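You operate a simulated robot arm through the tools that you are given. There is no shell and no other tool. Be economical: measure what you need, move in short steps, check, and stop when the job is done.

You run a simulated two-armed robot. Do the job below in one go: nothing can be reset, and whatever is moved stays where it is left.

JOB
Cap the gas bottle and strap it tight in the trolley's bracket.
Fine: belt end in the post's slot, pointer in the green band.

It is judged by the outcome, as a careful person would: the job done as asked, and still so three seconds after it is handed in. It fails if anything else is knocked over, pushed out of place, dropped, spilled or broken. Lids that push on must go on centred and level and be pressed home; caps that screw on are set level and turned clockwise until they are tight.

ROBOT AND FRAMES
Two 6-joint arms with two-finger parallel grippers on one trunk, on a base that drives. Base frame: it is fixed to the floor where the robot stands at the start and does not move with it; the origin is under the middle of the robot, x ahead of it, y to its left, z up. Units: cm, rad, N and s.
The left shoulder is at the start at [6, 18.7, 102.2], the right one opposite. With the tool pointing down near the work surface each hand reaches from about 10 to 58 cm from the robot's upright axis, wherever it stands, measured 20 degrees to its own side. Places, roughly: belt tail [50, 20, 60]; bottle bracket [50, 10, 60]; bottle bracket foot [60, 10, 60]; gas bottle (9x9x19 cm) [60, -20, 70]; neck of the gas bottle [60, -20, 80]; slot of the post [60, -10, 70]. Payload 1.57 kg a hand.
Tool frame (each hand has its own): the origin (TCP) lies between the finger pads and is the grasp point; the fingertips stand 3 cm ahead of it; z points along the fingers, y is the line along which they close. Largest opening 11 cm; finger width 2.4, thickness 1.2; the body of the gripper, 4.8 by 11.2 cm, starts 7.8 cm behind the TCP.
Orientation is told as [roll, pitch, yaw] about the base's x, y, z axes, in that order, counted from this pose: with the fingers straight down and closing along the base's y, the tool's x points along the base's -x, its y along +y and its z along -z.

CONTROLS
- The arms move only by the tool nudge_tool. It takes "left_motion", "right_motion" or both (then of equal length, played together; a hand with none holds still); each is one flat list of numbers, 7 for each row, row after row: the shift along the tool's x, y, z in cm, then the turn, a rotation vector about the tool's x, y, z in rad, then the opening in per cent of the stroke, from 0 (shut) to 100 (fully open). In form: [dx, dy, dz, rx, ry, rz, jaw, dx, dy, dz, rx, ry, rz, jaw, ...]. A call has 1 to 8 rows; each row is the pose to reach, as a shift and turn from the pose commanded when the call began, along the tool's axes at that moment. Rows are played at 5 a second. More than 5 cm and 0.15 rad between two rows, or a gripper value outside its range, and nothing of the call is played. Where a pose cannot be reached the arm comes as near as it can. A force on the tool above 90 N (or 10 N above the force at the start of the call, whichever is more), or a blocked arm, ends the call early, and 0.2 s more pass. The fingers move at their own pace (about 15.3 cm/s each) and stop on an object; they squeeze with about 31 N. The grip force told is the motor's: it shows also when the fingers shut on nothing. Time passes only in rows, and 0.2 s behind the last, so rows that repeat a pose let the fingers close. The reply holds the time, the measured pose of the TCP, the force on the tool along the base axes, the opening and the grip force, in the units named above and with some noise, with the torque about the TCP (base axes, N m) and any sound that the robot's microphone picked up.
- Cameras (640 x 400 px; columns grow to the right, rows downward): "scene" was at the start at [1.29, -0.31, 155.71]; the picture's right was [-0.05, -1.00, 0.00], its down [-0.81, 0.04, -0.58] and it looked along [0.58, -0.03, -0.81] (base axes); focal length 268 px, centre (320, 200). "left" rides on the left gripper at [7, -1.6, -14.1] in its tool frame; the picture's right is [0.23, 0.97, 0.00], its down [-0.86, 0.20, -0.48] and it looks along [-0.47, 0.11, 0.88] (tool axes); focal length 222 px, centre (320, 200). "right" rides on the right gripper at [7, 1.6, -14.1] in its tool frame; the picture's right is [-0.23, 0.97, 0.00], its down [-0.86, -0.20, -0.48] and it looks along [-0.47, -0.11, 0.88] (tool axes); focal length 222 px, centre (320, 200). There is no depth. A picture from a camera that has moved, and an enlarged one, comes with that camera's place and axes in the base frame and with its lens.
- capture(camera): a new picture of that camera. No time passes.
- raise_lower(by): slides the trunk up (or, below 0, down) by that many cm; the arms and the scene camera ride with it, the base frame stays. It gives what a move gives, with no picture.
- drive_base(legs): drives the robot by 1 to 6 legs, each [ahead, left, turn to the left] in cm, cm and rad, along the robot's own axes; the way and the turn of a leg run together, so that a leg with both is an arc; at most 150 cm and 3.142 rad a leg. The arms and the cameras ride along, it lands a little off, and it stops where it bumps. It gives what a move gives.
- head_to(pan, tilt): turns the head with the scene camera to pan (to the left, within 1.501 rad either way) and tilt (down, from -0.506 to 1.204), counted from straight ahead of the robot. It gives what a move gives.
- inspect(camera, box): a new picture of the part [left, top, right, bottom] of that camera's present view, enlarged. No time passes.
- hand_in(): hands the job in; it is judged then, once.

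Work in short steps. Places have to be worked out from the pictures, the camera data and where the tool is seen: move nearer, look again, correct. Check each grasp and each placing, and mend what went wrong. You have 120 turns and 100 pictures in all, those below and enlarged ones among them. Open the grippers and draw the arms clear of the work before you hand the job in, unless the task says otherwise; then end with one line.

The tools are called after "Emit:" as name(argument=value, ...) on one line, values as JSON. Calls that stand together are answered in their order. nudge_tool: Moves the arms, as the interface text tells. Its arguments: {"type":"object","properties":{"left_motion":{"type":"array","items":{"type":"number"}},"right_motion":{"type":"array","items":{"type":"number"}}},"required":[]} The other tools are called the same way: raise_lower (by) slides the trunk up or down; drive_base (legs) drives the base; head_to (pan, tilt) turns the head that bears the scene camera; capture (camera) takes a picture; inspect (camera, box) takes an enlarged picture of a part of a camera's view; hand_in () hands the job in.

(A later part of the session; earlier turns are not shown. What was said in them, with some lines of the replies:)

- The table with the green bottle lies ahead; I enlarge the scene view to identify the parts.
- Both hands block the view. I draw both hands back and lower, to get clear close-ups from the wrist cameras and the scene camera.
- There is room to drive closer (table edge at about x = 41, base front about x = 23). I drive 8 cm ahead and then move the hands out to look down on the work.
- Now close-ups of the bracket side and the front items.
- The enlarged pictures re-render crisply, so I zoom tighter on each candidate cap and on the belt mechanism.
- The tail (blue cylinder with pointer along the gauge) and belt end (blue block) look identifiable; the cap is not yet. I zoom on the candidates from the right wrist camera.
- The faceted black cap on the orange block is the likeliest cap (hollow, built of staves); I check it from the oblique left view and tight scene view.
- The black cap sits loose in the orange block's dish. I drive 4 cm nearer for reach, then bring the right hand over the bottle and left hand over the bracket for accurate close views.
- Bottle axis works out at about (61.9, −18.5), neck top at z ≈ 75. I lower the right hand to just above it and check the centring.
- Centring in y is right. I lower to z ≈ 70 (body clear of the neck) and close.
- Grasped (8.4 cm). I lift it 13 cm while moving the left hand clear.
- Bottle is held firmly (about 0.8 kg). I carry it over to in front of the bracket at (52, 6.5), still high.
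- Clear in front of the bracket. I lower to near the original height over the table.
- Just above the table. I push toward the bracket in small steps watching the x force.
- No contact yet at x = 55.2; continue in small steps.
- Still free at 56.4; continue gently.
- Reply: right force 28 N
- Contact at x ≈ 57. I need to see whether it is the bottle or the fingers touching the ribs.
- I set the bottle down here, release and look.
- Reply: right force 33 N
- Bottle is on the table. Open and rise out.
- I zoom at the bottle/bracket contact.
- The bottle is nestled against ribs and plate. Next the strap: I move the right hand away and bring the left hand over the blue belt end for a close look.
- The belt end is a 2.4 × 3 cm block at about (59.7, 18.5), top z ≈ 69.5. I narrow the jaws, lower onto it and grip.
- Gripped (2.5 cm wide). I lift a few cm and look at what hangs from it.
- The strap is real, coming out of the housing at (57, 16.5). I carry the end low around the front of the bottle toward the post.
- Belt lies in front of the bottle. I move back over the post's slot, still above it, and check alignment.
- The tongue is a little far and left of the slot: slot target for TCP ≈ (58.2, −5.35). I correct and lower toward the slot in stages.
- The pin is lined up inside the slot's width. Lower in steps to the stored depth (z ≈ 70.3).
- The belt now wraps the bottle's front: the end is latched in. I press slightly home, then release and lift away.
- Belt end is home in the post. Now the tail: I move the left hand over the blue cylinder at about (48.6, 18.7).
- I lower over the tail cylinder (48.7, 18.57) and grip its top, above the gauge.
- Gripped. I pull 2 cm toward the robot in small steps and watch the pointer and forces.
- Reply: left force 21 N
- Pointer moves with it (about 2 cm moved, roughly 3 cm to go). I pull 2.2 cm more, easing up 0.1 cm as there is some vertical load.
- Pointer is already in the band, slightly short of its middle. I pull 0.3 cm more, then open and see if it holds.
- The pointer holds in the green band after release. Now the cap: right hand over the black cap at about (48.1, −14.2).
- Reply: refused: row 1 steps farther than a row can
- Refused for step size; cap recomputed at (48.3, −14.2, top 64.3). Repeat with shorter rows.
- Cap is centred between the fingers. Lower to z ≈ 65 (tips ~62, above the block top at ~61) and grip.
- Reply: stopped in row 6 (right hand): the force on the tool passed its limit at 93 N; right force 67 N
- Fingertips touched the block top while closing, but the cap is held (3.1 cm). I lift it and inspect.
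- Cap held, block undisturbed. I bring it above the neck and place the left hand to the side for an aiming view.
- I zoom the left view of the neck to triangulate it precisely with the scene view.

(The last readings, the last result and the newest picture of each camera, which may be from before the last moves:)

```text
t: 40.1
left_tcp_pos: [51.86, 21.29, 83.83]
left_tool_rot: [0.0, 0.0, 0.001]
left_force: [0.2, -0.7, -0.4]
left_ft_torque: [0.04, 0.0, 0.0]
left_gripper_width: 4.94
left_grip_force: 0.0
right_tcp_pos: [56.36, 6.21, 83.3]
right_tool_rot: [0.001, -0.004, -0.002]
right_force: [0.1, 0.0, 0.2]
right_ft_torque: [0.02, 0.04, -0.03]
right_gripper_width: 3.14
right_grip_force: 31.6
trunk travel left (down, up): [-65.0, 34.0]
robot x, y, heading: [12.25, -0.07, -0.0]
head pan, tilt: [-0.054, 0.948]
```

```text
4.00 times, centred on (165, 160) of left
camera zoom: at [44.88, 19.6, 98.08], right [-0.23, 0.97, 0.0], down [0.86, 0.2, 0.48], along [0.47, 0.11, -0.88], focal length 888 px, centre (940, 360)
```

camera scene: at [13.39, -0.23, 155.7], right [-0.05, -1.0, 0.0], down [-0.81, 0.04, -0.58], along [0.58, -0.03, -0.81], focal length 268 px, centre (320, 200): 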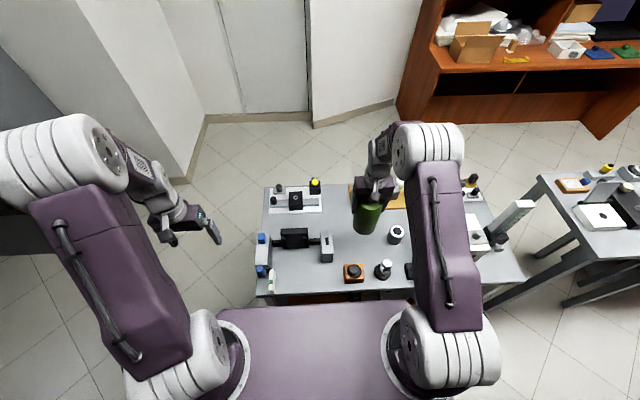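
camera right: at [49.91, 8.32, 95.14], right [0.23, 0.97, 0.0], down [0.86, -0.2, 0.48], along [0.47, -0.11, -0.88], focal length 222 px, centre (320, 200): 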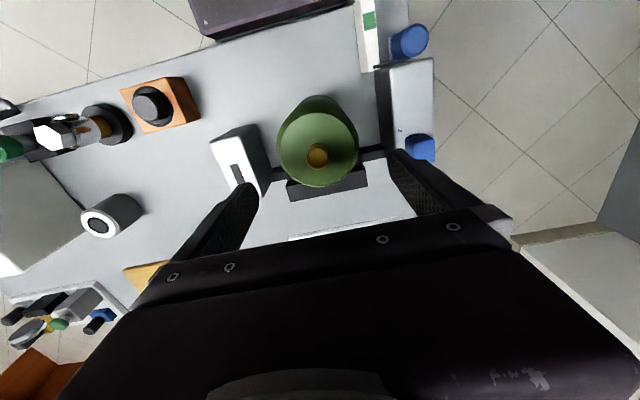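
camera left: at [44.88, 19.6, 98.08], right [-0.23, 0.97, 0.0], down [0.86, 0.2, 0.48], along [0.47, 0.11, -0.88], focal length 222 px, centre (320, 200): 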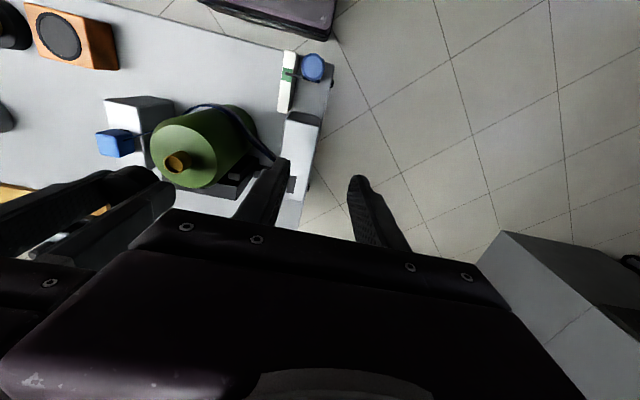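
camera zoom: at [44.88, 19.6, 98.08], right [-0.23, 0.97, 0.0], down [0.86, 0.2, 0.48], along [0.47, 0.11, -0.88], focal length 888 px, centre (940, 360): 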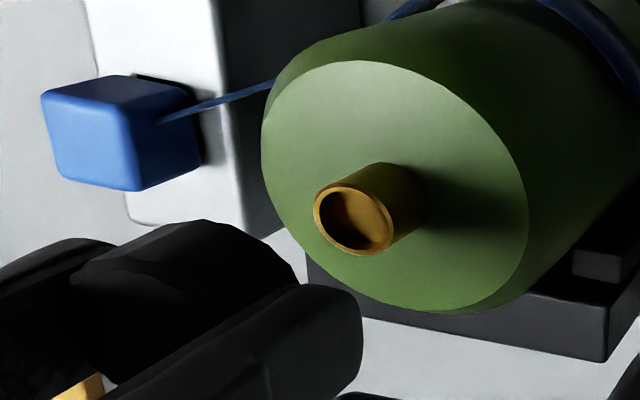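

Neck top at (56.1, 6.54, 76.0). I correct the cap by −0.2 in x and +0.27 in y, lower 1.7 cm and re-check.

Emit:
nudge_tool(right_motion=[0.22, 0.27, 0, 0, 0, 0, 0, 0.22, 0.27, 1, 0, 0, 0, 0, 0.22, 0.27, 1.8, 0, 0, 0, 0])

Emit:
inspect(camera="left", box=[130, 130, 220, 200])

Emit:
inspect(camera="scene", box=[285, 215, 320, 245])

```text
t: 40.9
left_tcp_pos: [51.86, 21.19, 83.85]
left_tool_rot: [0.001, 0.0, -0.001]
left_force: [0.7, 0.8, 0.2]
left_ft_torque: [-0.02, -0.05, -0.03]
left_gripper_width: 4.95
left_grip_force: 0.0
right_tcp_pos: [56.16, 6.6, 81.43]
right_tool_rot: [0.001, -0.004, -0.002]
right_force: [-0.2, -0.3, 0.5]
right_ft_torque: [0.02, -0.02, -0.01]
right_gripper_width: 3.15
right_grip_force: 31.2
trunk travel left (down, up): [-65.0, 34.0]
robot x, y, heading: [11.44, 0.4, -0.003]
head pan, tilt: [-0.054, 0.948]
```

```text
5.71 times, centred on (175, 165) of left
camera zoom: at [44.85, 19.62, 98.09], right [-0.23, 0.97, 0.0], down [0.86, 0.2, 0.48], along [0.47, 0.11, -0.88], focal length 1269 px, centre (1149, 400)
```

zoom: 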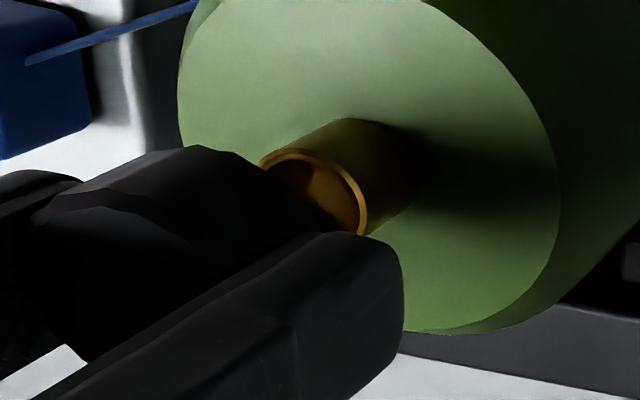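

```text
13.33 times, centred on (302, 230) of scene
camera zoom: at [13.25, -0.35, 155.71], right [-0.05, -1.0, 0.0], down [-0.81, 0.04, -0.58], along [0.58, -0.03, -0.81], focal length 3568 px, centre (553, -200)
```

zoom: 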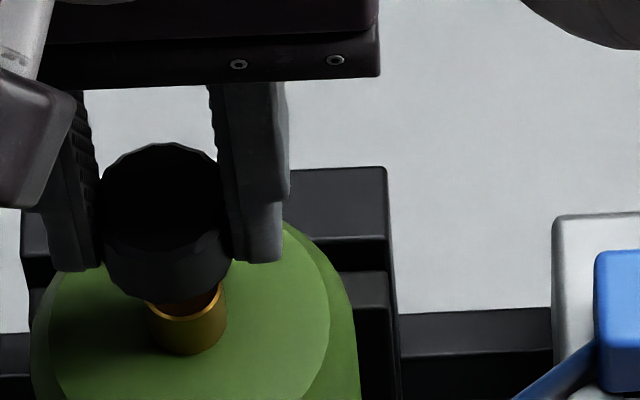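

The scene view shows the cap ~0.23 cm too far +y, and the left view suggests ~0.25 cm too near in x. I correct both and look again slightly lower.

Emit:
nudge_tool(right_motion=[-0.27, -0.23, 0, 0, 0, 0, 0, -0.27, -0.23, 0.4, 0, 0, 0, 0])

Emit:
inspect(camera="left", box=[130, 130, 220, 200])

Emit:
inspect(camera="scene", box=[285, 215, 320, 245])

```text
t: 41.5
left_tcp_pos: [51.86, 21.23, 83.82]
left_tool_rot: [-0.001, 0.0, -0.002]
left_force: [-0.6, 0.0, 0.9]
left_ft_torque: [-0.01, 0.01, -0.02]
left_gripper_width: 4.95
left_grip_force: 0.1
right_tcp_pos: [56.35, 6.42, 81.03]
right_tool_rot: [0.001, -0.004, -0.004]
right_force: [-0.9, -0.2, 0.8]
right_ft_torque: [0.0, -0.05, -0.01]
right_gripper_width: 3.13
right_grip_force: 31.4
trunk travel left (down, up): [-65.0, 34.0]
robot x, y, heading: [11.87, -0.11, -0.002]
head pan, tilt: [-0.054, 0.948]
```

```text
5.71 times, centred on (175, 165) of left
camera zoom: at [44.85, 19.62, 98.09], right [-0.23, 0.97, 0.0], down [0.86, 0.2, 0.48], along [0.47, 0.11, -0.88], focal length 1269 px, centre (1149, 400)
```

zoom: 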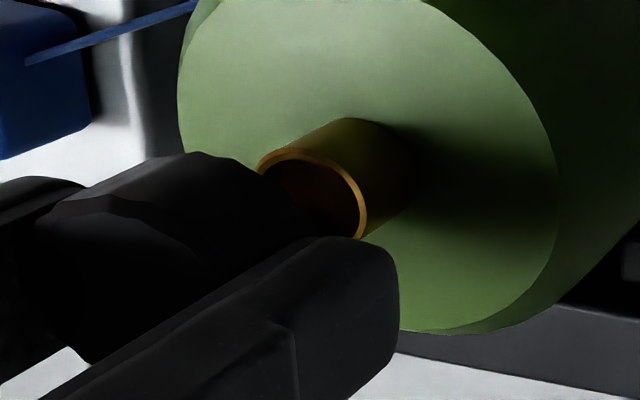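

```text
13.33 times, centred on (302, 230) of scene
camera zoom: at [13.26, -0.34, 155.71], right [-0.05, -1.0, 0.0], down [-0.81, 0.04, -0.58], along [0.58, -0.03, -0.81], focal length 3568 px, centre (553, -200)
```

zoom: 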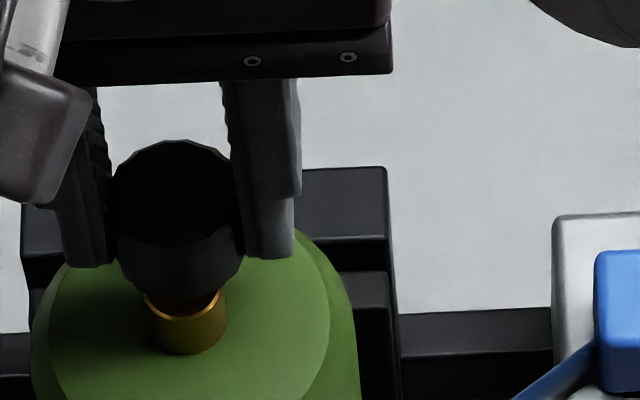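

Now well aligned in both views. I lower gently in small steps.

Emit:
nudge_tool(right_motion=[-0.05, 0, 0.2, 0, 0, 0, 0, -0.05, 0, 0.4, 0, 0, 0, 0, -0.05, 0, 0.6, 0, 0, 0, 0, -0.05, 0, 0.8, 0, 0, 0, 0])

```text
t: 42.5
left_tcp_pos: [51.97, 21.25, 83.79]
left_tool_rot: [0.0, -0.001, 0.0]
left_force: [0.3, -0.1, -0.5]
left_ft_torque: [0.02, -0.01, 0.03]
left_gripper_width: 4.97
left_grip_force: 0.0
right_tcp_pos: [56.55, 6.49, 80.17]
right_tool_rot: [0.0, -0.002, -0.001]
right_force: [-0.7, 1.2, 0.7]
right_ft_torque: [-0.02, 0.0, -0.01]
right_gripper_width: 3.13
right_grip_force: 30.7
trunk travel left (down, up): [-65.0, 34.0]
robot x, y, heading: [11.94, 0.01, -0.001]
head pan, tilt: [-0.054, 0.948]
```

No contact yet; continue.

Emit:
nudge_tool(right_motion=[0, 0, 0.2, 0, 0, 0, 0, 0, 0, 0.4, 0, 0, 0, 0, 0, 0, 0.6, 0, 0, 0, 0])

```text
t: 43.3
left_tcp_pos: [51.89, 21.09, 83.93]
left_tool_rot: [0.0, 0.0, -0.003]
left_force: [0.0, 0.0, -0.1]
left_ft_torque: [-0.01, -0.01, -0.01]
left_gripper_width: 4.96
left_grip_force: 0.1
right_tcp_pos: [56.45, 6.29, 79.63]
right_tool_rot: [-0.001, -0.002, -0.002]
right_force: [-0.3, 0.1, -0.9]
right_ft_torque: [0.01, 0.02, 0.0]
right_gripper_width: 3.14
right_grip_force: 30.9
trunk travel left (down, up): [-65.0, 34.0]
robot x, y, heading: [12.04, -0.08, -0.0]
head pan, tilt: [-0.054, 0.948]
```

Emit:
nudge_tool(right_motion=[0, 0, 0.2, 0, 0, 0, 0, 0, 0, 0.4, 0, 0, 0, 0, 0, 0, 0.6, 0, 0, 0, 0])

Emit:
inspect(camera="scene", box=[285, 215, 320, 245])

```text
t: 44.1
left_tcp_pos: [51.75, 21.35, 83.83]
left_tool_rot: [-0.002, -0.003, -0.002]
left_force: [0.1, 0.6, -0.6]
left_ft_torque: [-0.01, 0.0, -0.01]
left_gripper_width: 4.97
left_grip_force: 0.0
right_tcp_pos: [56.17, 6.38, 79.09]
right_tool_rot: [-0.002, -0.002, -0.002]
right_force: [-9.9, 7.8, -1.2]
right_ft_torque: [0.24, 0.22, -0.03]
right_gripper_width: 3.15
right_grip_force: 31.5
trunk travel left (down, up): [-65.0, 34.0]
robot x, y, heading: [11.83, -0.15, -0.005]
head pan, tilt: [-0.054, 0.948]
```

```text
13.33 times, centred on (302, 230) of scene
camera zoom: at [13.06, -0.16, 155.7], right [-0.05, -1.0, 0.0], down [-0.81, 0.04, -0.58], along [0.58, -0.03, -0.81], focal length 3568 px, centre (553, -200)
```

zoom: 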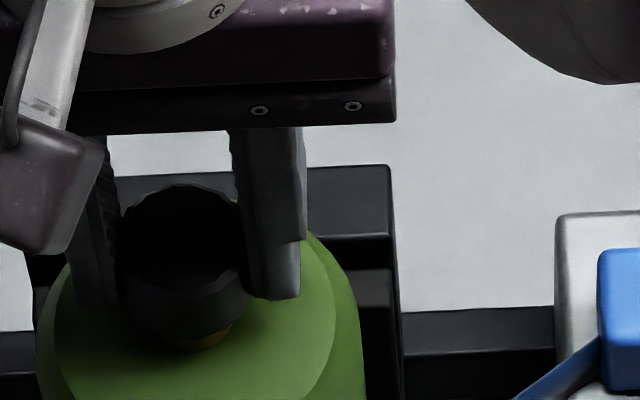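

The cap is over the neck (small lateral force). I comply slightly (−x, +y) and continue down.

Emit:
nudge_tool(right_motion=[0.12, 0.08, 0, 0, 0, 0, 0, 0.12, 0.08, 0.2, 0, 0, 0, 0, 0.12, 0.08, 0.4, 0, 0, 0, 0])

```text
t: 44.9
left_tcp_pos: [51.71, 21.2, 84.13]
left_tool_rot: [0.0, -0.002, -0.002]
left_force: [-0.1, -0.5, 0.6]
left_ft_torque: [0.0, -0.03, -0.01]
left_gripper_width: 4.95
left_grip_force: 0.1
right_tcp_pos: [56.19, 6.59, 78.88]
right_tool_rot: [0.002, -0.009, -0.001]
right_force: [-6.7, 2.0, 21.9]
right_ft_torque: [0.04, 0.24, -0.01]
right_gripper_width: 3.14
right_grip_force: 31.3
trunk travel left (down, up): [-65.0, 34.0]
robot x, y, heading: [12.19, 0.1, 0.002]
head pan, tilt: [-0.054, 0.948]
```

Vertical contact (22 N): seated on the thread start. I turn clockwise (about +tool z), watching torque and height.

Emit:
nudge_tool(right_motion=[0.1, 0, 0, 0, 0, 0.15, 0, 0.1, 0, 0, 0, 0, 0.3, 0, 0.1, 0, 0, 0, 0, 0.45, 0, 0.1, 0, 0, 0, 0, 0.6, 0, 0.1, 0, 0, 0, 0, 0.75, 0, 0.1, 0, 0, 0, 0, 0.9, 0])

Emit:
inspect(camera="scene", box=[275, 205, 335, 255])

```text
t: 46.3
left_tcp_pos: [51.87, 21.12, 83.79]
left_tool_rot: [0.001, 0.0, -0.001]
left_force: [0.9, 0.3, 0.2]
left_ft_torque: [0.02, 0.01, 0.01]
left_gripper_width: 4.93
left_grip_force: 0.1
right_tcp_pos: [56.19, 6.25, 78.35]
right_tool_rot: [0.001, -0.001, -0.904]
right_force: [3.8, -6.4, -0.6]
right_ft_torque: [-0.3, -0.2, 0.0]
right_gripper_width: 3.12
right_grip_force: 30.8
trunk travel left (down, up): [-65.0, 34.0]
robot x, y, heading: [11.85, 0.01, 0.005]
head pan, tilt: [-0.054, 0.948]
```

```text
8.00 times, centred on (305, 230) of scene
camera zoom: at [13.32, -0.48, 155.68], right [-0.05, -1.0, 0.0], down [-0.81, 0.04, -0.58], along [0.58, -0.03, -0.81], focal length 2141 px, centre (440, -40)
```

zoom: 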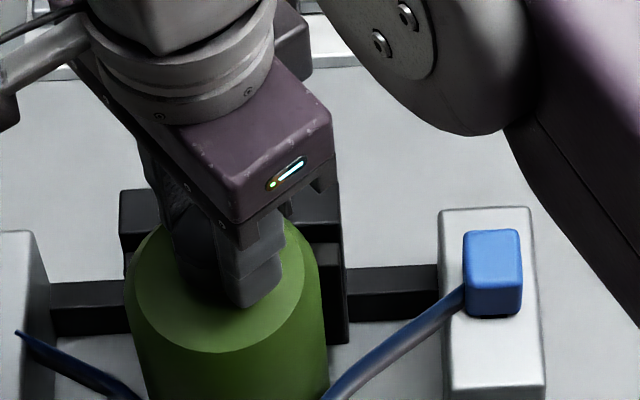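

Turned 0.9 rad and it dropped 0.5 cm with no load. Continue turning with a gentle descent.

Emit:
nudge_tool(right_motion=[-0.08, 0, 0.1, 0, 0, 0.15, 0, -0.08, 0, 0.2, 0, 0, 0.3, 0, -0.08, 0, 0.3, 0, 0, 0.45, 0, -0.08, 0, 0.4, 0, 0, 0.6, 0])

```text
t: 47.3
left_tcp_pos: [51.64, 21.07, 83.89]
left_tool_rot: [0.0, -0.001, -0.002]
left_force: [-0.3, -0.2, 0.0]
left_ft_torque: [-0.01, 0.01, 0.02]
left_gripper_width: 4.92
left_grip_force: 0.1
right_tcp_pos: [55.98, 6.22, 78.08]
right_tool_rot: [0.0, -0.002, -1.504]
right_force: [-14.4, -10.1, -5.9]
right_ft_torque: [-0.39, 0.43, 0.12]
right_gripper_width: 3.15
right_grip_force: 30.6
trunk travel left (down, up): [-65.0, 34.0]
robot x, y, heading: [11.78, -0.2, -0.003]
head pan, tilt: [-0.054, 0.948]
```

The thread is engaging (pulls down). Continue turning, complying laterally and following down.

Emit:
nudge_tool(right_motion=[-0.07, -0.1, 0.1, 0, 0, 0.15, 0, -0.07, -0.1, 0.17, 0, 0, 0.3, 0, -0.07, -0.1, 0.24, 0, 0, 0.45, 0, -0.07, -0.1, 0.3, 0, 0, 0.6, 0])

```text
t: 48.3
left_tcp_pos: [51.58, 21.14, 83.93]
left_tool_rot: [0.0, -0.002, -0.001]
left_force: [-0.8, -0.1, -0.5]
left_ft_torque: [-0.03, 0.0, 0.0]
left_gripper_width: 4.96
left_grip_force: 0.1
right_tcp_pos: [55.9, 6.44, 78.15]
right_tool_rot: [0.005, 0.002, -2.104]
right_force: [-23.8, 3.1, -1.6]
right_ft_torque: [0.07, 0.75, 0.24]
right_gripper_width: 3.08
right_grip_force: 31.1
trunk travel left (down, up): [-65.0, 34.0]
robot x, y, heading: [11.87, -0.05, 0.002]
head pan, tilt: [-0.054, 0.948]
```

I release here, lift, and look at the cap before taking another bite.

Emit:
nudge_tool(right_motion=[0, 0, 0, 0, 0, 0, 50, 0, 0, 0, 0, 0, 0, 55, 0, 0, -2, 0, 0, 0, 55, 0, 0, -5, 0, 0, -0.15, 55, 0, 0, -7, 0, 0, -0.3, 55, 0, 0, -7, 0, 0, -0.45, 55, 0, 0, -7, 0, 0, -0.6, 55])

Emit:
inspect(camera="scene", box=[275, 215, 325, 255])

Emit:
inspect(camera="left", box=[130, 100, 240, 190])

```text
t: 49.9
left_tcp_pos: [51.84, 21.12, 83.81]
left_tool_rot: [-0.001, 0.002, -0.002]
left_force: [0.4, 0.2, 0.7]
left_ft_torque: [0.03, -0.02, -0.02]
left_gripper_width: 4.98
left_grip_force: 0.0
right_tcp_pos: [56.03, 6.47, 85.03]
right_tool_rot: [0.004, 0.001, -1.5]
right_force: [-0.8, 1.0, 0.2]
right_ft_torque: [0.02, 0.03, 0.02]
right_gripper_width: 6.05
right_grip_force: 0.0
trunk travel left (down, up): [-65.0, 34.0]
robot x, y, heading: [11.93, -0.07, -0.002]
head pan, tilt: [-0.054, 0.948]
```

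```text
10.00 times, centred on (300, 235) of scene
camera zoom: at [13.22, -0.36, 155.71], right [-0.05, -1.0, 0.0], down [-0.81, 0.04, -0.58], along [0.58, -0.03, -0.81], focal length 2676 px, centre (520, -150)
```

zoom: 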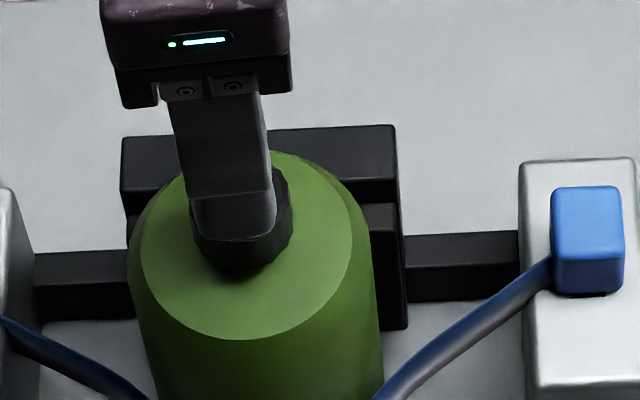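

```text
4.44 times, centred on (185, 145) of left
camera zoom: at [44.83, 19.61, 98.1], right [-0.23, 0.97, 0.0], down [0.86, 0.2, 0.48], along [0.47, 0.11, -0.88], focal length 987 px, centre (920, 444)
```

zoom: 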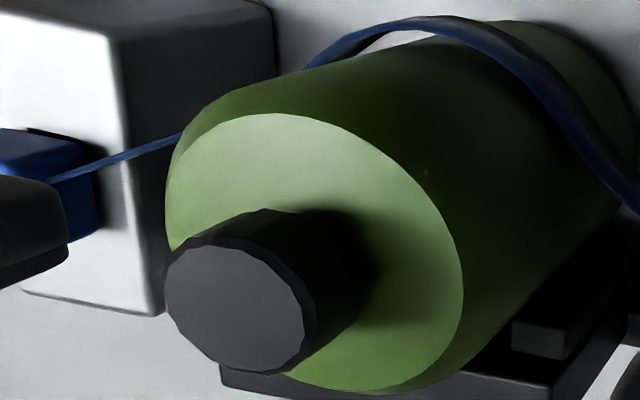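

The cap sits level on the neck. I turn the hand back for another bite.

Emit:
nudge_tool(right_motion=[0, 0, 0, 0, 0, -0.15, 55, 0, 0, 0, 0, 0, -0.3, 55, 0, 0, 0, 0, 0, -0.45, 55, 0, 0, 0, 0, 0, -0.6, 55, 0, 0, 0, 0, 0, -0.75, 55, 0, 0, 0, 0, 0, -0.9, 55, 0, 0, 0, 0, 0, -1.05, 55, 0, 0, 0, 0, 0, -1.2, 55])

Emit:
nudge_tool(right_motion=[0, 0, 0, 0, 0, -0.15, 55, 0, 0, 0, 0, 0, -0.3, 55, 0, 0, 0, 0, 0, -0.45, 55, 0, 0, 0, 0, 0, -0.6, 55, 0, 0, 0, 0, 0, -0.75, 55])

Emit:
inspect(camera="right", box=[220, 80, 420, 220])

```text
t: 51.7
left_tcp_pos: [51.96, 21.21, 83.89]
left_tool_rot: [0.0, -0.001, -0.003]
left_force: [-0.2, -0.1, -0.1]
left_ft_torque: [-0.02, -0.02, 0.02]
left_gripper_width: 4.96
left_grip_force: 0.1
right_tcp_pos: [56.11, 6.34, 84.91]
right_tool_rot: [0.001, -0.004, -0.301]
right_force: [-0.5, 0.0, 0.4]
right_ft_torque: [0.02, 0.01, 0.05]
right_gripper_width: 6.05
right_grip_force: 0.0
trunk travel left (down, up): [-65.0, 34.0]
robot x, y, heading: [12.25, 0.06, 0.005]
head pan, tilt: [-0.054, 0.948]
```

```text
t: 52.9
left_tcp_pos: [51.87, 21.22, 83.76]
left_tool_rot: [0.001, -0.001, -0.001]
left_force: [-0.6, -0.3, -0.4]
left_ft_torque: [-0.04, -0.01, 0.0]
left_gripper_width: 4.95
left_grip_force: 0.1
right_tcp_pos: [56.19, 6.33, 84.93]
right_tool_rot: [-0.001, -0.003, 0.451]
right_force: [-0.4, -0.2, 0.1]
right_ft_torque: [0.0, -0.03, 0.02]
right_gripper_width: 6.06
right_grip_force: 0.1
trunk travel left (down, up): [-65.0, 34.0]
robot x, y, heading: [11.94, 0.25, -0.001]
head pan, tilt: [-0.054, 0.948]
```

```text
2.86 times, centred on (320, 150) of right
camera zoom: at [49.23, 4.79, 99.11], right [-0.22, 0.98, 0.0], down [0.85, 0.19, 0.48], along [0.47, 0.11, -0.88], focal length 635 px, centre (320, 343)
```

zoom: 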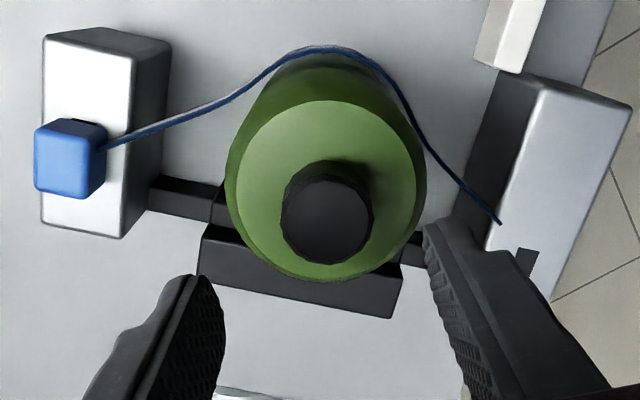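

I lower over the cap again, grip and turn clockwise.

Emit:
nudge_tool(right_motion=[0, 0.13, 3.5, 0, 0, 0, 55, 0, 0.13, 6.7, 0, 0, 0, 55, 0, 0.13, 6.7, 0, 0, 0, 0, 0, 0.13, 6.7, 0, 0, 0, 0])

Emit:
nudge_tool(right_motion=[0, 0, 0.03, 0, 0, 0.15, 0, 0, 0, 0.06, 0, 0, 0.3, 0, 0, 0, 0.09, 0, 0, 0.45, 0, 0, 0, 0.12, 0, 0, 0.6, 0])

```text
t: 53.9
left_tcp_pos: [51.82, 21.25, 83.91]
left_tool_rot: [-0.001, 0.001, 0.001]
left_force: [0.1, -0.2, 0.7]
left_ft_torque: [0.02, 0.02, 0.0]
left_gripper_width: 4.95
left_grip_force: 0.0
right_tcp_pos: [56.06, 6.53, 78.28]
right_tool_rot: [0.0, -0.004, 0.449]
right_force: [-3.0, 5.3, -2.5]
right_ft_torque: [0.13, 0.05, 0.06]
right_gripper_width: 3.1
right_grip_force: 31.3
trunk travel left (down, up): [-65.0, 34.0]
robot x, y, heading: [12.09, -0.52, 0.006]
head pan, tilt: [-0.054, 0.948]
```

```text
t: 54.9
left_tcp_pos: [51.83, 21.24, 83.73]
left_tool_rot: [0.002, -0.001, -0.002]
left_force: [-0.9, -0.2, -0.1]
left_ft_torque: [0.04, 0.01, -0.01]
left_gripper_width: 4.96
left_grip_force: 0.0
right_tcp_pos: [56.13, 6.49, 78.24]
right_tool_rot: [0.002, -0.006, -0.152]
right_force: [-0.1, 2.0, 6.5]
right_ft_torque: [0.08, 0.01, 0.55]
right_gripper_width: 3.12
right_grip_force: 30.8
trunk travel left (down, up): [-65.0, 34.0]
robot x, y, heading: [11.83, -0.05, -0.002]
head pan, tilt: [-0.054, 0.948]
```

Torque is rising (0.55 N m): it is tightening. Turn further to confirm it is tight.

Emit:
nudge_tool(right_motion=[0, 0, 0, 0, 0, 0.15, 0, 0, 0, 0.02, 0, 0, 0.3, 0, 0, 0, 0.04, 0, 0, 0.45, 0, 0, 0, 0.06, 0, 0, 0.6, 0])

```text
t: 55.9
left_tcp_pos: [51.86, 21.15, 84.01]
left_tool_rot: [0.001, 0.0, -0.002]
left_force: [-0.3, -0.1, -0.7]
left_ft_torque: [0.02, 0.0, -0.01]
left_gripper_width: 4.96
left_grip_force: 0.0
right_tcp_pos: [56.07, 6.41, 78.02]
right_tool_rot: [0.003, -0.004, -0.754]
right_force: [0.2, -3.3, 5.0]
right_ft_torque: [-0.08, 0.05, 0.74]
right_gripper_width: 3.12
right_grip_force: 31.1
trunk travel left (down, up): [-65.0, 34.0]
robot x, y, heading: [12.22, -0.42, 0.0]
head pan, tilt: [-0.054, 0.948]
```

Emit:
nudge_tool(right_motion=[0, 0, 0, 0, 0, 0.15, 0, 0, 0, 0, 0, 0, 0.3, 0, 0, 0, 0, 0, 0, 0.45, 0, 0, 0, 0, 0, 0, 0.6, 0])

Emit:
inspect(camera="left", box=[110, 80, 290, 200])

```text
t: 56.9
left_tcp_pos: [51.74, 20.88, 83.82]
left_tool_rot: [0.002, 0.004, -0.006]
left_force: [0.6, -0.7, 0.1]
left_ft_torque: [0.04, 0.0, 0.02]
left_gripper_width: 4.94
left_grip_force: 0.1
right_tcp_pos: [55.95, 6.33, 78.02]
right_tool_rot: [0.003, 0.003, -1.353]
right_force: [-6.2, -3.6, -3.8]
right_ft_torque: [-0.16, 0.2, 0.55]
right_gripper_width: 3.18
right_grip_force: 30.8
trunk travel left (down, up): [-65.0, 34.0]
robot x, y, heading: [12.08, 0.22, -0.001]
head pan, tilt: [-0.054, 0.948]
```

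```text
3.33 times, centred on (200, 140) of left
camera zoom: at [44.68, 19.36, 98.13], right [-0.22, 0.97, 0.0], down [0.86, 0.19, 0.48], along [0.46, 0.11, -0.88], focal length 740 px, centre (720, 400)
```

zoom: 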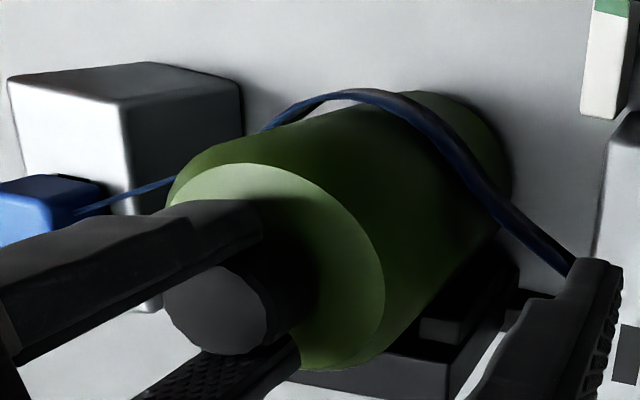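

Torque stays 0.55–0.75 N m with no more descent, so probably it is tight and the pads slip. I test: release, back off 0.6 rad, re-grip, and turn a small amount.

Emit:
nudge_tool(right_motion=[0, 0, 0, 0, 0, 0, 40, 0, 0, 0, 0, 0, 0, 40, 0, 0, 0, 0, 0, -0.15, 40, 0, 0, 0, 0, 0, -0.3, 40, 0, 0, 0, 0, 0, -0.45, 40, 0, 0, 0, 0, 0, -0.6, 40, 0, 0, 0, 0, 0, -0.6, 0, 0, 0, 0, 0, 0, -0.6, 0])

Emit:
nudge_tool(right_motion=[0, 0, 0, 0, 0, 0.06, 0, 0, 0, 0, 0, 0, 0.12, 0])

Emit:
nudge_tool(right_motion=[0, 0, 0, 0, 0, 0.1, 0, 0, 0, 0, 0, 0, 0.2, 0])

```text
t: 57.9
left_tcp_pos: [50.68, 20.98, 83.73]
left_tool_rot: [-0.002, 0.033, -0.023]
left_force: [-4.4, -1.7, 2.3]
left_ft_torque: [-0.08, -0.6, -0.35]
left_gripper_width: 4.93
left_grip_force: 0.2
right_tcp_pos: [56.61, 6.43, 78.02]
right_tool_rot: [0.018, 0.004, -1.105]
right_force: [4.0, 0.3, -3.4]
right_ft_torque: [-0.4, 0.82, -0.52]
right_gripper_width: 4.5
right_grip_force: 0.7
trunk travel left (down, up): [-65.0, 34.0]
robot x, y, heading: [11.94, 0.07, -0.002]
head pan, tilt: [-0.054, 0.948]
stopped in row 5 (left hand): the force on the tool passed its limit at 114 N (the readings are from after the stop); the commanded pose is now the measured one
```

```text
t: 58.5
left_tcp_pos: [50.45, 20.78, 83.94]
left_tool_rot: [0.001, 0.028, -0.024]
left_force: [1.0, 0.2, 0.2]
left_ft_torque: [-0.01, 0.0, 0.01]
left_gripper_width: 4.95
left_grip_force: 0.1
right_tcp_pos: [56.16, 6.11, 78.04]
right_tool_rot: [0.009, 0.003, -1.223]
right_force: [-23.0, -13.9, -0.4]
right_ft_torque: [-0.45, 0.68, 0.53]
right_gripper_width: 3.1
right_grip_force: 30.9
trunk travel left (down, up): [-65.0, 34.0]
robot x, y, heading: [11.87, -0.01, -0.002]
head pan, tilt: [-0.054, 0.948]
```

```text
t: 59.1
left_tcp_pos: [50.56, 20.76, 83.81]
left_tool_rot: [0.001, 0.031, -0.023]
left_force: [0.1, 0.7, -0.1]
left_ft_torque: [0.03, -0.02, 0.0]
left_gripper_width: 4.94
left_grip_force: 0.1
right_tcp_pos: [56.19, 6.1, 78.11]
right_tool_rot: [0.005, 0.001, -1.425]
right_force: [-24.3, -18.6, -7.8]
right_ft_torque: [-0.64, 0.79, 0.53]
right_gripper_width: 2.96
right_grip_force: 30.9
trunk travel left (down, up): [-65.0, 34.0]
robot x, y, heading: [11.62, -0.35, -0.0]
head pan, tilt: [-0.054, 0.948]
```

The hands brushed each other as the right turned; I move the left hand away first, then open the right hand and rise.

Emit:
nudge_tool(left_motion=[0, 4, -1, 0, 0, 0, 45, 1, 8, -2, 0, 0, 0, 45, 3, 11, -2, 0, 0, 0, 45])

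Emit:
nudge_tool(right_motion=[0, 0, 0, 0, 0, 0, 50, 0, 0, 0, 0, 0, 0, 55, 0, 0, -3, 0, 0, 0, 55, 0, 0, -6, 0, 0, 0, 55, 0, 0, -8, 0, 0, 0, 55])

Emit:
inspect(camera="right", box=[230, 80, 410, 210])

Emit:
inspect(camera="scene", box=[245, 205, 395, 305])

```text
t: 59.9
left_tcp_pos: [47.76, 31.84, 85.79]
left_tool_rot: [0.001, 0.031, -0.023]
left_force: [0.8, 0.3, -0.4]
left_ft_torque: [0.01, -0.02, -0.02]
left_gripper_width: 4.97
left_grip_force: 0.0
right_tcp_pos: [56.17, 6.06, 78.16]
right_tool_rot: [0.005, 0.004, -1.422]
right_force: [-24.8, -18.6, -4.5]
right_ft_torque: [-0.69, 0.79, 0.3]
right_gripper_width: 2.95
right_grip_force: 30.8
trunk travel left (down, up): [-65.0, 34.0]
robot x, y, heading: [12.41, 0.0, -0.001]
head pan, tilt: [-0.054, 0.948]
```

```text
t: 61.1
left_tcp_pos: [47.94, 31.99, 85.68]
left_tool_rot: [-0.001, 0.032, -0.023]
left_force: [-0.3, 0.9, 0.2]
left_ft_torque: [0.01, -0.03, 0.01]
left_gripper_width: 4.94
left_grip_force: 0.1
right_tcp_pos: [56.59, 6.42, 86.02]
right_tool_rot: [0.013, 0.008, -1.422]
right_force: [-0.1, -0.1, 0.3]
right_ft_torque: [0.01, -0.02, 0.0]
right_gripper_width: 6.06
right_grip_force: 0.0
trunk travel left (down, up): [-65.0, 34.0]
robot x, y, heading: [12.35, 0.16, -0.001]
head pan, tilt: [-0.054, 0.948]
```

```text
3.08 times, centred on (320, 145) of right
camera zoom: at [57.06, 13.44, 100.24], right [1.0, -0.08, 0.01], down [-0.08, -0.88, 0.47], along [-0.03, -0.47, -0.88], focal length 684 px, centre (320, 369)
```

zoom: 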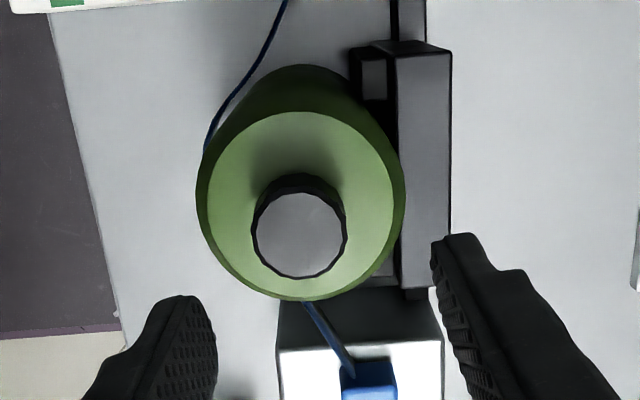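

```text
4.00 times, centred on (320, 255) of scene
camera zoom: at [13.21, -0.36, 155.7], right [-0.05, -1.0, 0.0], down [-0.81, 0.04, -0.58], along [0.58, -0.03, -0.81], focal length 1070 px, centre (320, -20)
```

zoom: 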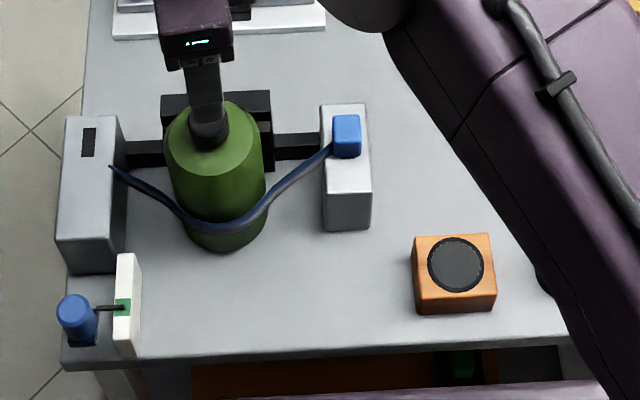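

All in place: belt, pointer, block. I level the hand, turn it back, and take one clean tightening bite.

Emit:
nudge_tool(right_motion=[0, 0, 0, -0.006, -0.014, 0, 55])

Emit:
nudge_tool(right_motion=[0, 0, 0, 0, 0, -0.15, 55, 0, 0, 0, 0, 0, -0.3, 55, 0, 0, 0, 0, 0, -0.45, 55, 0, 0, 0, 0, 0, -0.6, 55, 0, 0, 0, 0, 0, -0.75, 55, 0, 0, 0, 0, 0, -0.9, 55, 0, 0, 0, 0, 0, -1.05, 55, 0, 0, 0, 0, 0, -1.2, 55])

Emit:
nudge_tool(right_motion=[0, 0, 0, 0, 0, -0.15, 55, 0, 0, 0, 0, 0, -0.3, 55, 0, 0, 0, 0, 0, -0.4, 55])

Emit:
inspect(camera="right", box=[280, 120, 380, 200])

```text
t: 61.5
left_tcp_pos: [48.15, 32.01, 85.63]
left_tool_rot: [0.0, 0.032, -0.023]
left_force: [0.2, -0.4, 0.2]
left_ft_torque: [-0.01, -0.01, -0.02]
left_gripper_width: 4.97
left_grip_force: 0.1
right_tcp_pos: [56.56, 6.43, 86.0]
right_tool_rot: [0.021, -0.005, -1.421]
right_force: [0.7, -0.1, 0.2]
right_ft_torque: [0.0, -0.02, -0.01]
right_gripper_width: 6.06
right_grip_force: 0.1
trunk travel left (down, up): [-65.0, 34.0]
robot x, y, heading: [12.0, -0.07, -0.002]
head pan, tilt: [-0.054, 0.948]
```

```text
t: 63.3
left_tcp_pos: [48.13, 31.88, 85.68]
left_tool_rot: [-0.001, 0.031, -0.023]
left_force: [-1.2, -0.2, 0.3]
left_ft_torque: [-0.03, 0.02, 0.01]
left_gripper_width: 4.95
left_grip_force: 0.1
right_tcp_pos: [56.51, 6.46, 86.0]
right_tool_rot: [0.001, -0.021, -0.22]
right_force: [0.0, 1.3, -1.1]
right_ft_torque: [0.01, 0.02, 0.0]
right_gripper_width: 6.05
right_grip_force: 0.1
trunk travel left (down, up): [-65.0, 34.0]
robot x, y, heading: [11.7, -0.26, -0.002]
head pan, tilt: [-0.054, 0.948]
```

```text
t: 64.1
left_tcp_pos: [48.07, 32.05, 85.54]
left_tool_rot: [0.0, 0.032, -0.023]
left_force: [0.8, -0.4, 0.0]
left_ft_torque: [-0.04, 0.02, -0.03]
left_gripper_width: 4.93
left_grip_force: 0.0
right_tcp_pos: [56.42, 6.52, 86.01]
right_tool_rot: [-0.006, -0.022, 0.18]
right_force: [0.3, 0.2, 0.0]
right_ft_torque: [0.03, 0.0, 0.02]
right_gripper_width: 6.03
right_grip_force: 0.1
trunk travel left (down, up): [-65.0, 34.0]
robot x, y, heading: [11.98, -0.24, -0.003]
head pan, tilt: [-0.054, 0.948]
```

```text
5.00 times, centred on (330, 160) of right
camera zoom: at [49.18, 6.86, 100.05], right [0.05, 1.0, 0.0], down [0.87, -0.04, 0.5], along [0.5, -0.03, -0.87], focal length 1111 px, centre (270, 400)
```

zoom: 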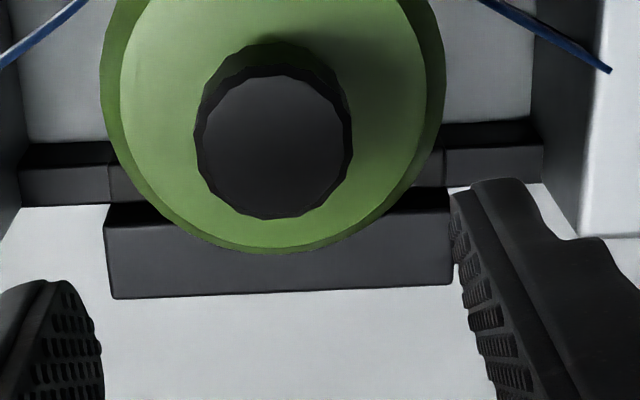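

Levelling went the wrong way; I correct the tilt, lower over the cap centre (56.2, 6.45) and grip.

Emit:
nudge_tool(right_motion=[0.25, 0, 1, -0.006, 0.022, 0, 55])

Emit:
nudge_tool(right_motion=[0, 0, 3.5, 0, 0, 0, 55, 0, 0, 6.8, 0, 0, 0, 55, 0, 0, 6.8, 0, 0, 0, 0, 0, 0, 6.8, 0, 0, 0, 0])

Emit:
nudge_tool(right_motion=[0, 0, 0, 0, 0, 0.1, 0, 0, 0, 0, 0, 0, 0.2, 0])

Emit:
nudge_tool(right_motion=[0, 0, 0, 0, 0, 0.1, 0, 0, 0, 0, 0, 0, 0.2, 0, 0, 0, 0, 0, 0, 0.3, 0])

```text
t: 64.5
left_tcp_pos: [48.03, 32.14, 85.64]
left_tool_rot: [-0.001, 0.033, -0.023]
left_force: [0.1, 0.9, -0.6]
left_ft_torque: [-0.02, 0.04, 0.03]
left_gripper_width: 4.93
left_grip_force: 0.1
right_tcp_pos: [56.32, 6.29, 85.05]
right_tool_rot: [0.0, 0.003, 0.18]
right_force: [0.0, -0.4, -0.6]
right_ft_torque: [0.01, -0.01, 0.05]
right_gripper_width: 6.04
right_grip_force: 0.1
trunk travel left (down, up): [-65.0, 34.0]
robot x, y, heading: [12.29, -0.13, 0.0]
head pan, tilt: [-0.054, 0.948]
```

```text
t: 65.5
left_tcp_pos: [48.05, 32.28, 85.53]
left_tool_rot: [-0.001, 0.03, -0.024]
left_force: [-0.3, -0.4, -0.4]
left_ft_torque: [-0.01, -0.01, 0.01]
left_gripper_width: 4.94
left_grip_force: 0.0
right_tcp_pos: [56.31, 6.5, 78.33]
right_tool_rot: [-0.001, 0.002, 0.176]
right_force: [-2.9, 7.8, -2.5]
right_ft_torque: [0.18, 0.09, 0.04]
right_gripper_width: 3.01
right_grip_force: 30.6
trunk travel left (down, up): [-65.0, 34.0]
robot x, y, heading: [12.49, 0.03, 0.001]
head pan, tilt: [-0.054, 0.948]
```

```text
t: 66.1
left_tcp_pos: [48.02, 32.06, 85.56]
left_tool_rot: [-0.004, 0.03, -0.023]
left_force: [-0.6, 0.5, -0.7]
left_ft_torque: [0.02, -0.01, 0.01]
left_gripper_width: 4.96
left_grip_force: 0.1
right_tcp_pos: [56.4, 6.39, 78.29]
right_tool_rot: [-0.002, 0.001, -0.024]
right_force: [-5.2, 9.0, 0.3]
right_ft_torque: [0.27, 0.17, 0.23]
right_gripper_width: 3.11
right_grip_force: 30.9
trunk travel left (down, up): [-65.0, 34.0]
robot x, y, heading: [12.13, 0.1, -0.0]
head pan, tilt: [-0.054, 0.948]
```

```text
t: 66.9
left_tcp_pos: [48.07, 31.94, 85.64]
left_tool_rot: [0.0, 0.03, -0.023]
left_force: [-0.6, 0.3, 0.5]
left_ft_torque: [-0.01, 0.02, -0.01]
left_gripper_width: 4.92
left_grip_force: 0.0
right_tcp_pos: [56.35, 6.31, 78.32]
right_tool_rot: [-0.001, 0.002, -0.324]
right_force: [0.2, 0.8, 0.2]
right_ft_torque: [0.26, -0.07, 0.41]
right_gripper_width: 3.07
right_grip_force: 30.7
trunk travel left (down, up): [-65.0, 34.0]
robot x, y, heading: [11.78, -0.47, -0.007]
head pan, tilt: [-0.054, 0.948]
```

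Jaw width varies while turning, which suggests the pads ride over the facets (cap is tight). One more stretch to see the peak torque.

Emit:
nudge_tool(right_motion=[0, 0, 0.15, 0, 0, 0.15, 0, 0, 0, 0.15, 0, 0, 0.3, 0])

Emit:
nudge_tool(right_motion=[0, 0, 0, 0, 0, 0.15, 0, 0, 0, 0, 0, 0, 0.3, 0])

Emit:
nudge_tool(right_motion=[0, 0, 0, 0, 0, 0.15, 0, 0, 0, 0, 0, 0, 0.3, 0])

```text
t: 67.5
left_tcp_pos: [48.02, 32.05, 85.55]
left_tool_rot: [0.0, 0.031, -0.023]
left_force: [-0.4, 0.0, 0.3]
left_ft_torque: [-0.01, -0.05, 0.0]
left_gripper_width: 4.94
left_grip_force: 0.0
right_tcp_pos: [56.18, 6.26, 78.07]
right_tool_rot: [-0.002, 0.0, -0.625]
right_force: [-1.4, -2.0, 4.5]
right_ft_torque: [-0.02, 0.04, 0.27]
right_gripper_width: 3.13
right_grip_force: 31.0
trunk travel left (down, up): [-65.0, 34.0]
robot x, y, heading: [12.0, -0.11, -0.001]
head pan, tilt: [-0.054, 0.948]
```

```text
t: 68.1
left_tcp_pos: [47.88, 31.98, 85.61]
left_tool_rot: [0.002, 0.03, -0.023]
left_force: [0.0, 0.0, 0.1]
left_ft_torque: [0.03, -0.01, -0.02]
left_gripper_width: 4.97
left_grip_force: 0.2
right_tcp_pos: [56.27, 6.22, 78.05]
right_tool_rot: [-0.003, -0.001, -0.925]
right_force: [-3.1, -6.1, 0.5]
right_ft_torque: [-0.06, -0.06, 0.37]
right_gripper_width: 3.11
right_grip_force: 31.4
trunk travel left (down, up): [-65.0, 34.0]
robot x, y, heading: [12.14, 0.06, -0.005]
head pan, tilt: [-0.054, 0.948]
```

```text
t: 68.7
left_tcp_pos: [47.91, 31.9, 85.66]
left_tool_rot: [-0.002, 0.03, -0.022]
left_force: [-0.8, 0.5, -0.5]
left_ft_torque: [-0.01, 0.01, 0.01]
left_gripper_width: 4.95
left_grip_force: 0.0
right_tcp_pos: [56.1, 6.12, 78.04]
right_tool_rot: [-0.006, -0.001, -1.223]
right_force: [-10.0, -9.4, -0.7]
right_ft_torque: [-0.26, 0.24, 0.61]
right_gripper_width: 3.08
right_grip_force: 30.9
trunk travel left (down, up): [-65.0, 34.0]
robot x, y, heading: [11.88, -0.27, -0.001]
head pan, tilt: [-0.054, 0.948]
```

Torque oscillates (slip-like). To be sure, I compare facet positions: release and rise for a reference picture.

Emit:
nudge_tool(right_motion=[0, 0, 0, 0, 0, 0, 40, 0, 0, 0, 0, 0, 0, 40, 0, 0, -3, 0, 0, 0, 40, 0, 0, -6, 0, 0, 0, 40])

Emit:
inspect(camera="right", box=[290, 130, 350, 200])

Emit:
nudge_tool(right_motion=[0, 0, 3, 0, 0, 0, 40, 0, 0, 6, 0, 0, 0, 40, 0, 0, 6, 0, 0, 0, 0, 0, 0, 6, 0, 0, 0, 0, 0, 0, 6, 0, 0, 0.1, 0, 0, 0, 6, 0, 0, 0.2, 0])

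Emit:
nudge_tool(right_motion=[0, 0, 0, 0, 0, 0, 40, 0, 0, 0, 0, 0, 0, 40, 0, 0, -3, 0, 0, -0.1, 40, 0, 0, -6, 0, 0, -0.2, 40])

Emit:
inspect(camera="right", box=[290, 130, 350, 200])

```text
t: 69.7
left_tcp_pos: [47.99, 32.05, 85.59]
left_tool_rot: [-0.001, 0.032, -0.023]
left_force: [-0.5, 0.6, 0.1]
left_ft_torque: [-0.02, -0.01, -0.02]
left_gripper_width: 4.94
left_grip_force: 0.0
right_tcp_pos: [56.3, 6.32, 84.15]
right_tool_rot: [-0.001, -0.001, -1.221]
right_force: [-0.2, -0.2, 0.6]
right_ft_torque: [0.01, 0.0, -0.01]
right_gripper_width: 4.39
right_grip_force: 0.0
trunk travel left (down, up): [-65.0, 34.0]
robot x, y, heading: [12.03, -0.15, -0.003]
head pan, tilt: [-0.054, 0.948]
```

```text
5.71 times, centred on (320, 165) of right
camera zoom: at [55.57, 13.49, 98.35], right [0.99, 0.12, 0.0], down [0.1, -0.87, 0.48], along [0.06, -0.48, -0.88], focal length 1269 px, centre (320, 400)
```

zoom: 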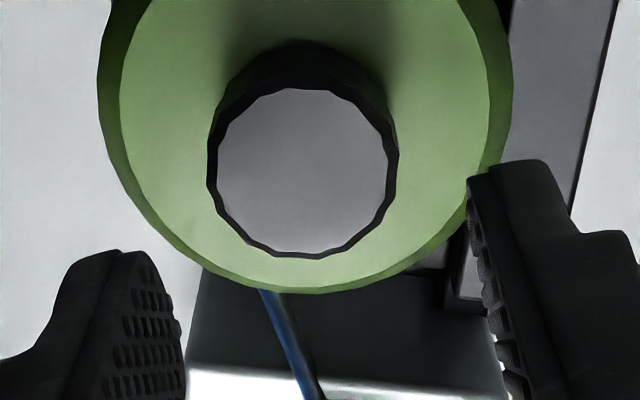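

```text
t: 71.1
left_tcp_pos: [47.93, 31.85, 85.7]
left_tool_rot: [0.002, 0.029, -0.023]
left_force: [-1.0, 1.1, -0.8]
left_ft_torque: [-0.02, 0.0, 0.02]
left_gripper_width: 4.94
left_grip_force: 0.0
right_tcp_pos: [56.06, 6.11, 78.14]
right_tool_rot: [-0.007, -0.002, -1.421]
right_force: [-17.4, -10.8, -5.3]
right_ft_torque: [-0.43, 0.48, 0.43]
right_gripper_width: 3.02
right_grip_force: 30.9
trunk travel left (down, up): [-65.0, 34.0]
robot x, y, heading: [12.33, -0.21, -0.003]
head pan, tilt: [-0.054, 0.948]
```

```text
t: 72.1
left_tcp_pos: [48.05, 32.11, 85.67]
left_tool_rot: [-0.001, 0.032, -0.022]
left_force: [-0.4, 0.6, -0.2]
left_ft_torque: [-0.01, -0.04, 0.03]
left_gripper_width: 4.95
left_grip_force: 0.2
right_tcp_pos: [56.26, 6.55, 84.03]
right_tool_rot: [-0.002, 0.001, -1.221]
right_force: [0.7, 0.1, 1.0]
right_ft_torque: [0.02, 0.0, 0.02]
right_gripper_width: 4.4
right_grip_force: 0.1
trunk travel left (down, up): [-65.0, 34.0]
robot x, y, heading: [11.99, -0.02, 0.001]
head pan, tilt: [-0.054, 0.948]
```

```text
5.71 times, centred on (320, 165) of right
camera zoom: at [55.56, 13.55, 98.2], right [0.99, 0.12, 0.0], down [0.11, -0.87, 0.48], along [0.06, -0.48, -0.88], focal length 1269 px, centre (320, 400)
```

zoom: 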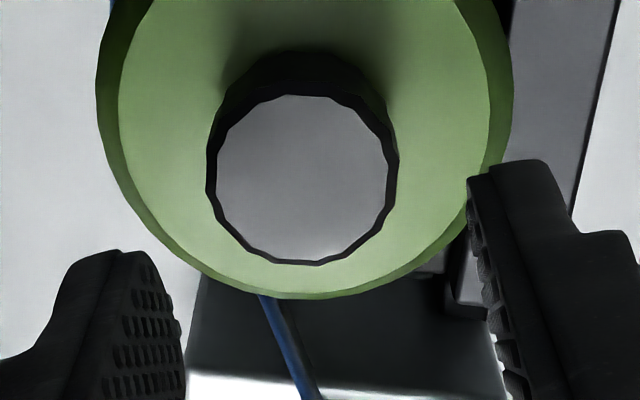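

Facets stay where they were while the hand turned 0.2 rad: the cap is tight. I withdraw both hands and take a final look.

Emit:
nudge_tool(right_motion=[0, 0, -4, 0, 0, 0, 60, 0, 0, -8, 0, 0, 0, 60, -2.5, -4, -8, 0, 0, 0, 60, -5, -8, -8, 0, 0, 0, 60, -7.5, -12, -8, 0, 0, 0, 60, -10, -16, -8, 0, 0, 0, 60, -12.5, -20, -8, 0, 0, 0, 60], left_motion=[0, 0, -2, 0, 0, 0, 60, 0, 0, -4, 0, 0, 0, 60, 2, 0, -4, 0, 0, 0, 60, 4, 0, -4, 0, 0, 0, 60, 6, 0, -4, 0, 0, 0, 60, 8, 0, -4, 0, 0, 0, 60, 8, 0, -4, 0, 0, 0, 100])

Emit:
inspect(camera="scene", box=[240, 200, 360, 300])

Emit:
inspect(camera="scene", box=[262, 262, 292, 292])

Emit:
inspect(camera="scene", box=[280, 212, 325, 250])

```text
t: 73.7
left_tcp_pos: [40.21, 32.1, 90.08]
left_tool_rot: [0.0, 0.031, -0.022]
left_force: [1.0, 0.1, 0.0]
left_ft_torque: [0.03, -0.03, -0.01]
left_gripper_width: 10.99
left_grip_force: 0.0
right_tcp_pos: [41.98, -12.29, 91.85]
right_tool_rot: [-0.001, 0.0, -1.222]
right_force: [0.5, 0.1, 0.2]
right_ft_torque: [0.0, 0.0, -0.03]
right_gripper_width: 6.6
right_grip_force: 0.1
trunk travel left (down, up): [-65.0, 34.0]
robot x, y, heading: [11.96, 0.09, 0.0]
head pan, tilt: [-0.054, 0.948]
```

```text
4.00 times, centred on (300, 250) of scene
camera zoom: at [13.17, -0.5, 155.71], right [-0.05, -1.0, 0.0], down [-0.81, 0.04, -0.58], along [0.58, -0.03, -0.81], focal length 1070 px, centre (400, 0)
```

zoom: 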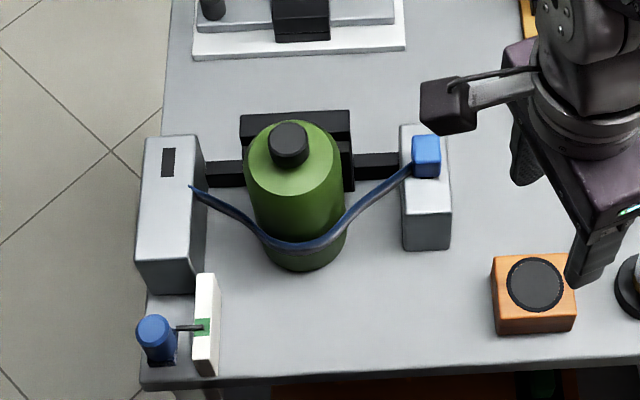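

```text
13.33 times, centred on (277, 277) of scene
camera zoom: at [13.17, -0.5, 155.71], right [-0.05, -1.0, 0.0], down [-0.81, 0.04, -0.58], along [0.58, -0.03, -0.81], focal length 3568 px, centre (893, -827)
```

zoom: 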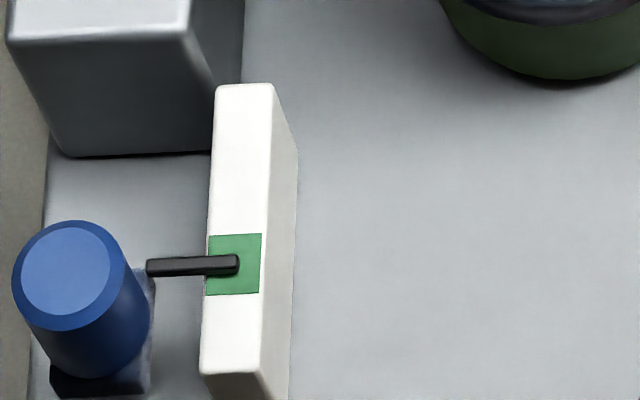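

```text
10.53 times, centred on (302, 231) of scene
camera zoom: at [13.17, -0.5, 155.71], right [-0.05, -1.0, 0.0], down [-0.81, 0.04, -0.58], along [0.58, -0.03, -0.81], focal length 2817 px, centre (504, -126)
```

zoom: 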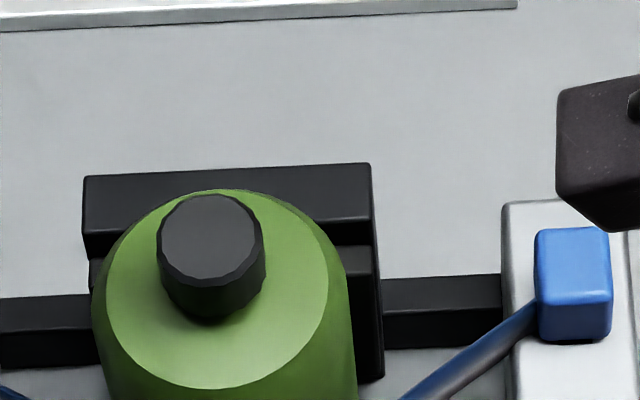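

Pointer is centred in the green band, belt end is in the slot, the cap is level and tight, and both hands are open and clear. I hand in.

Emit:
hand_in()

```text
The job is handed in.
```

I handed the job in with the gas bottle capped and strapped in the bracket, the belt end in the post's slot and the pointer in the middle of the green band. The cap is level and turned clockwise until it stopped turning and the fingers slipped on it. The two grippers bumped each other once while I tightened the cap, but nothing on the trolley moved.
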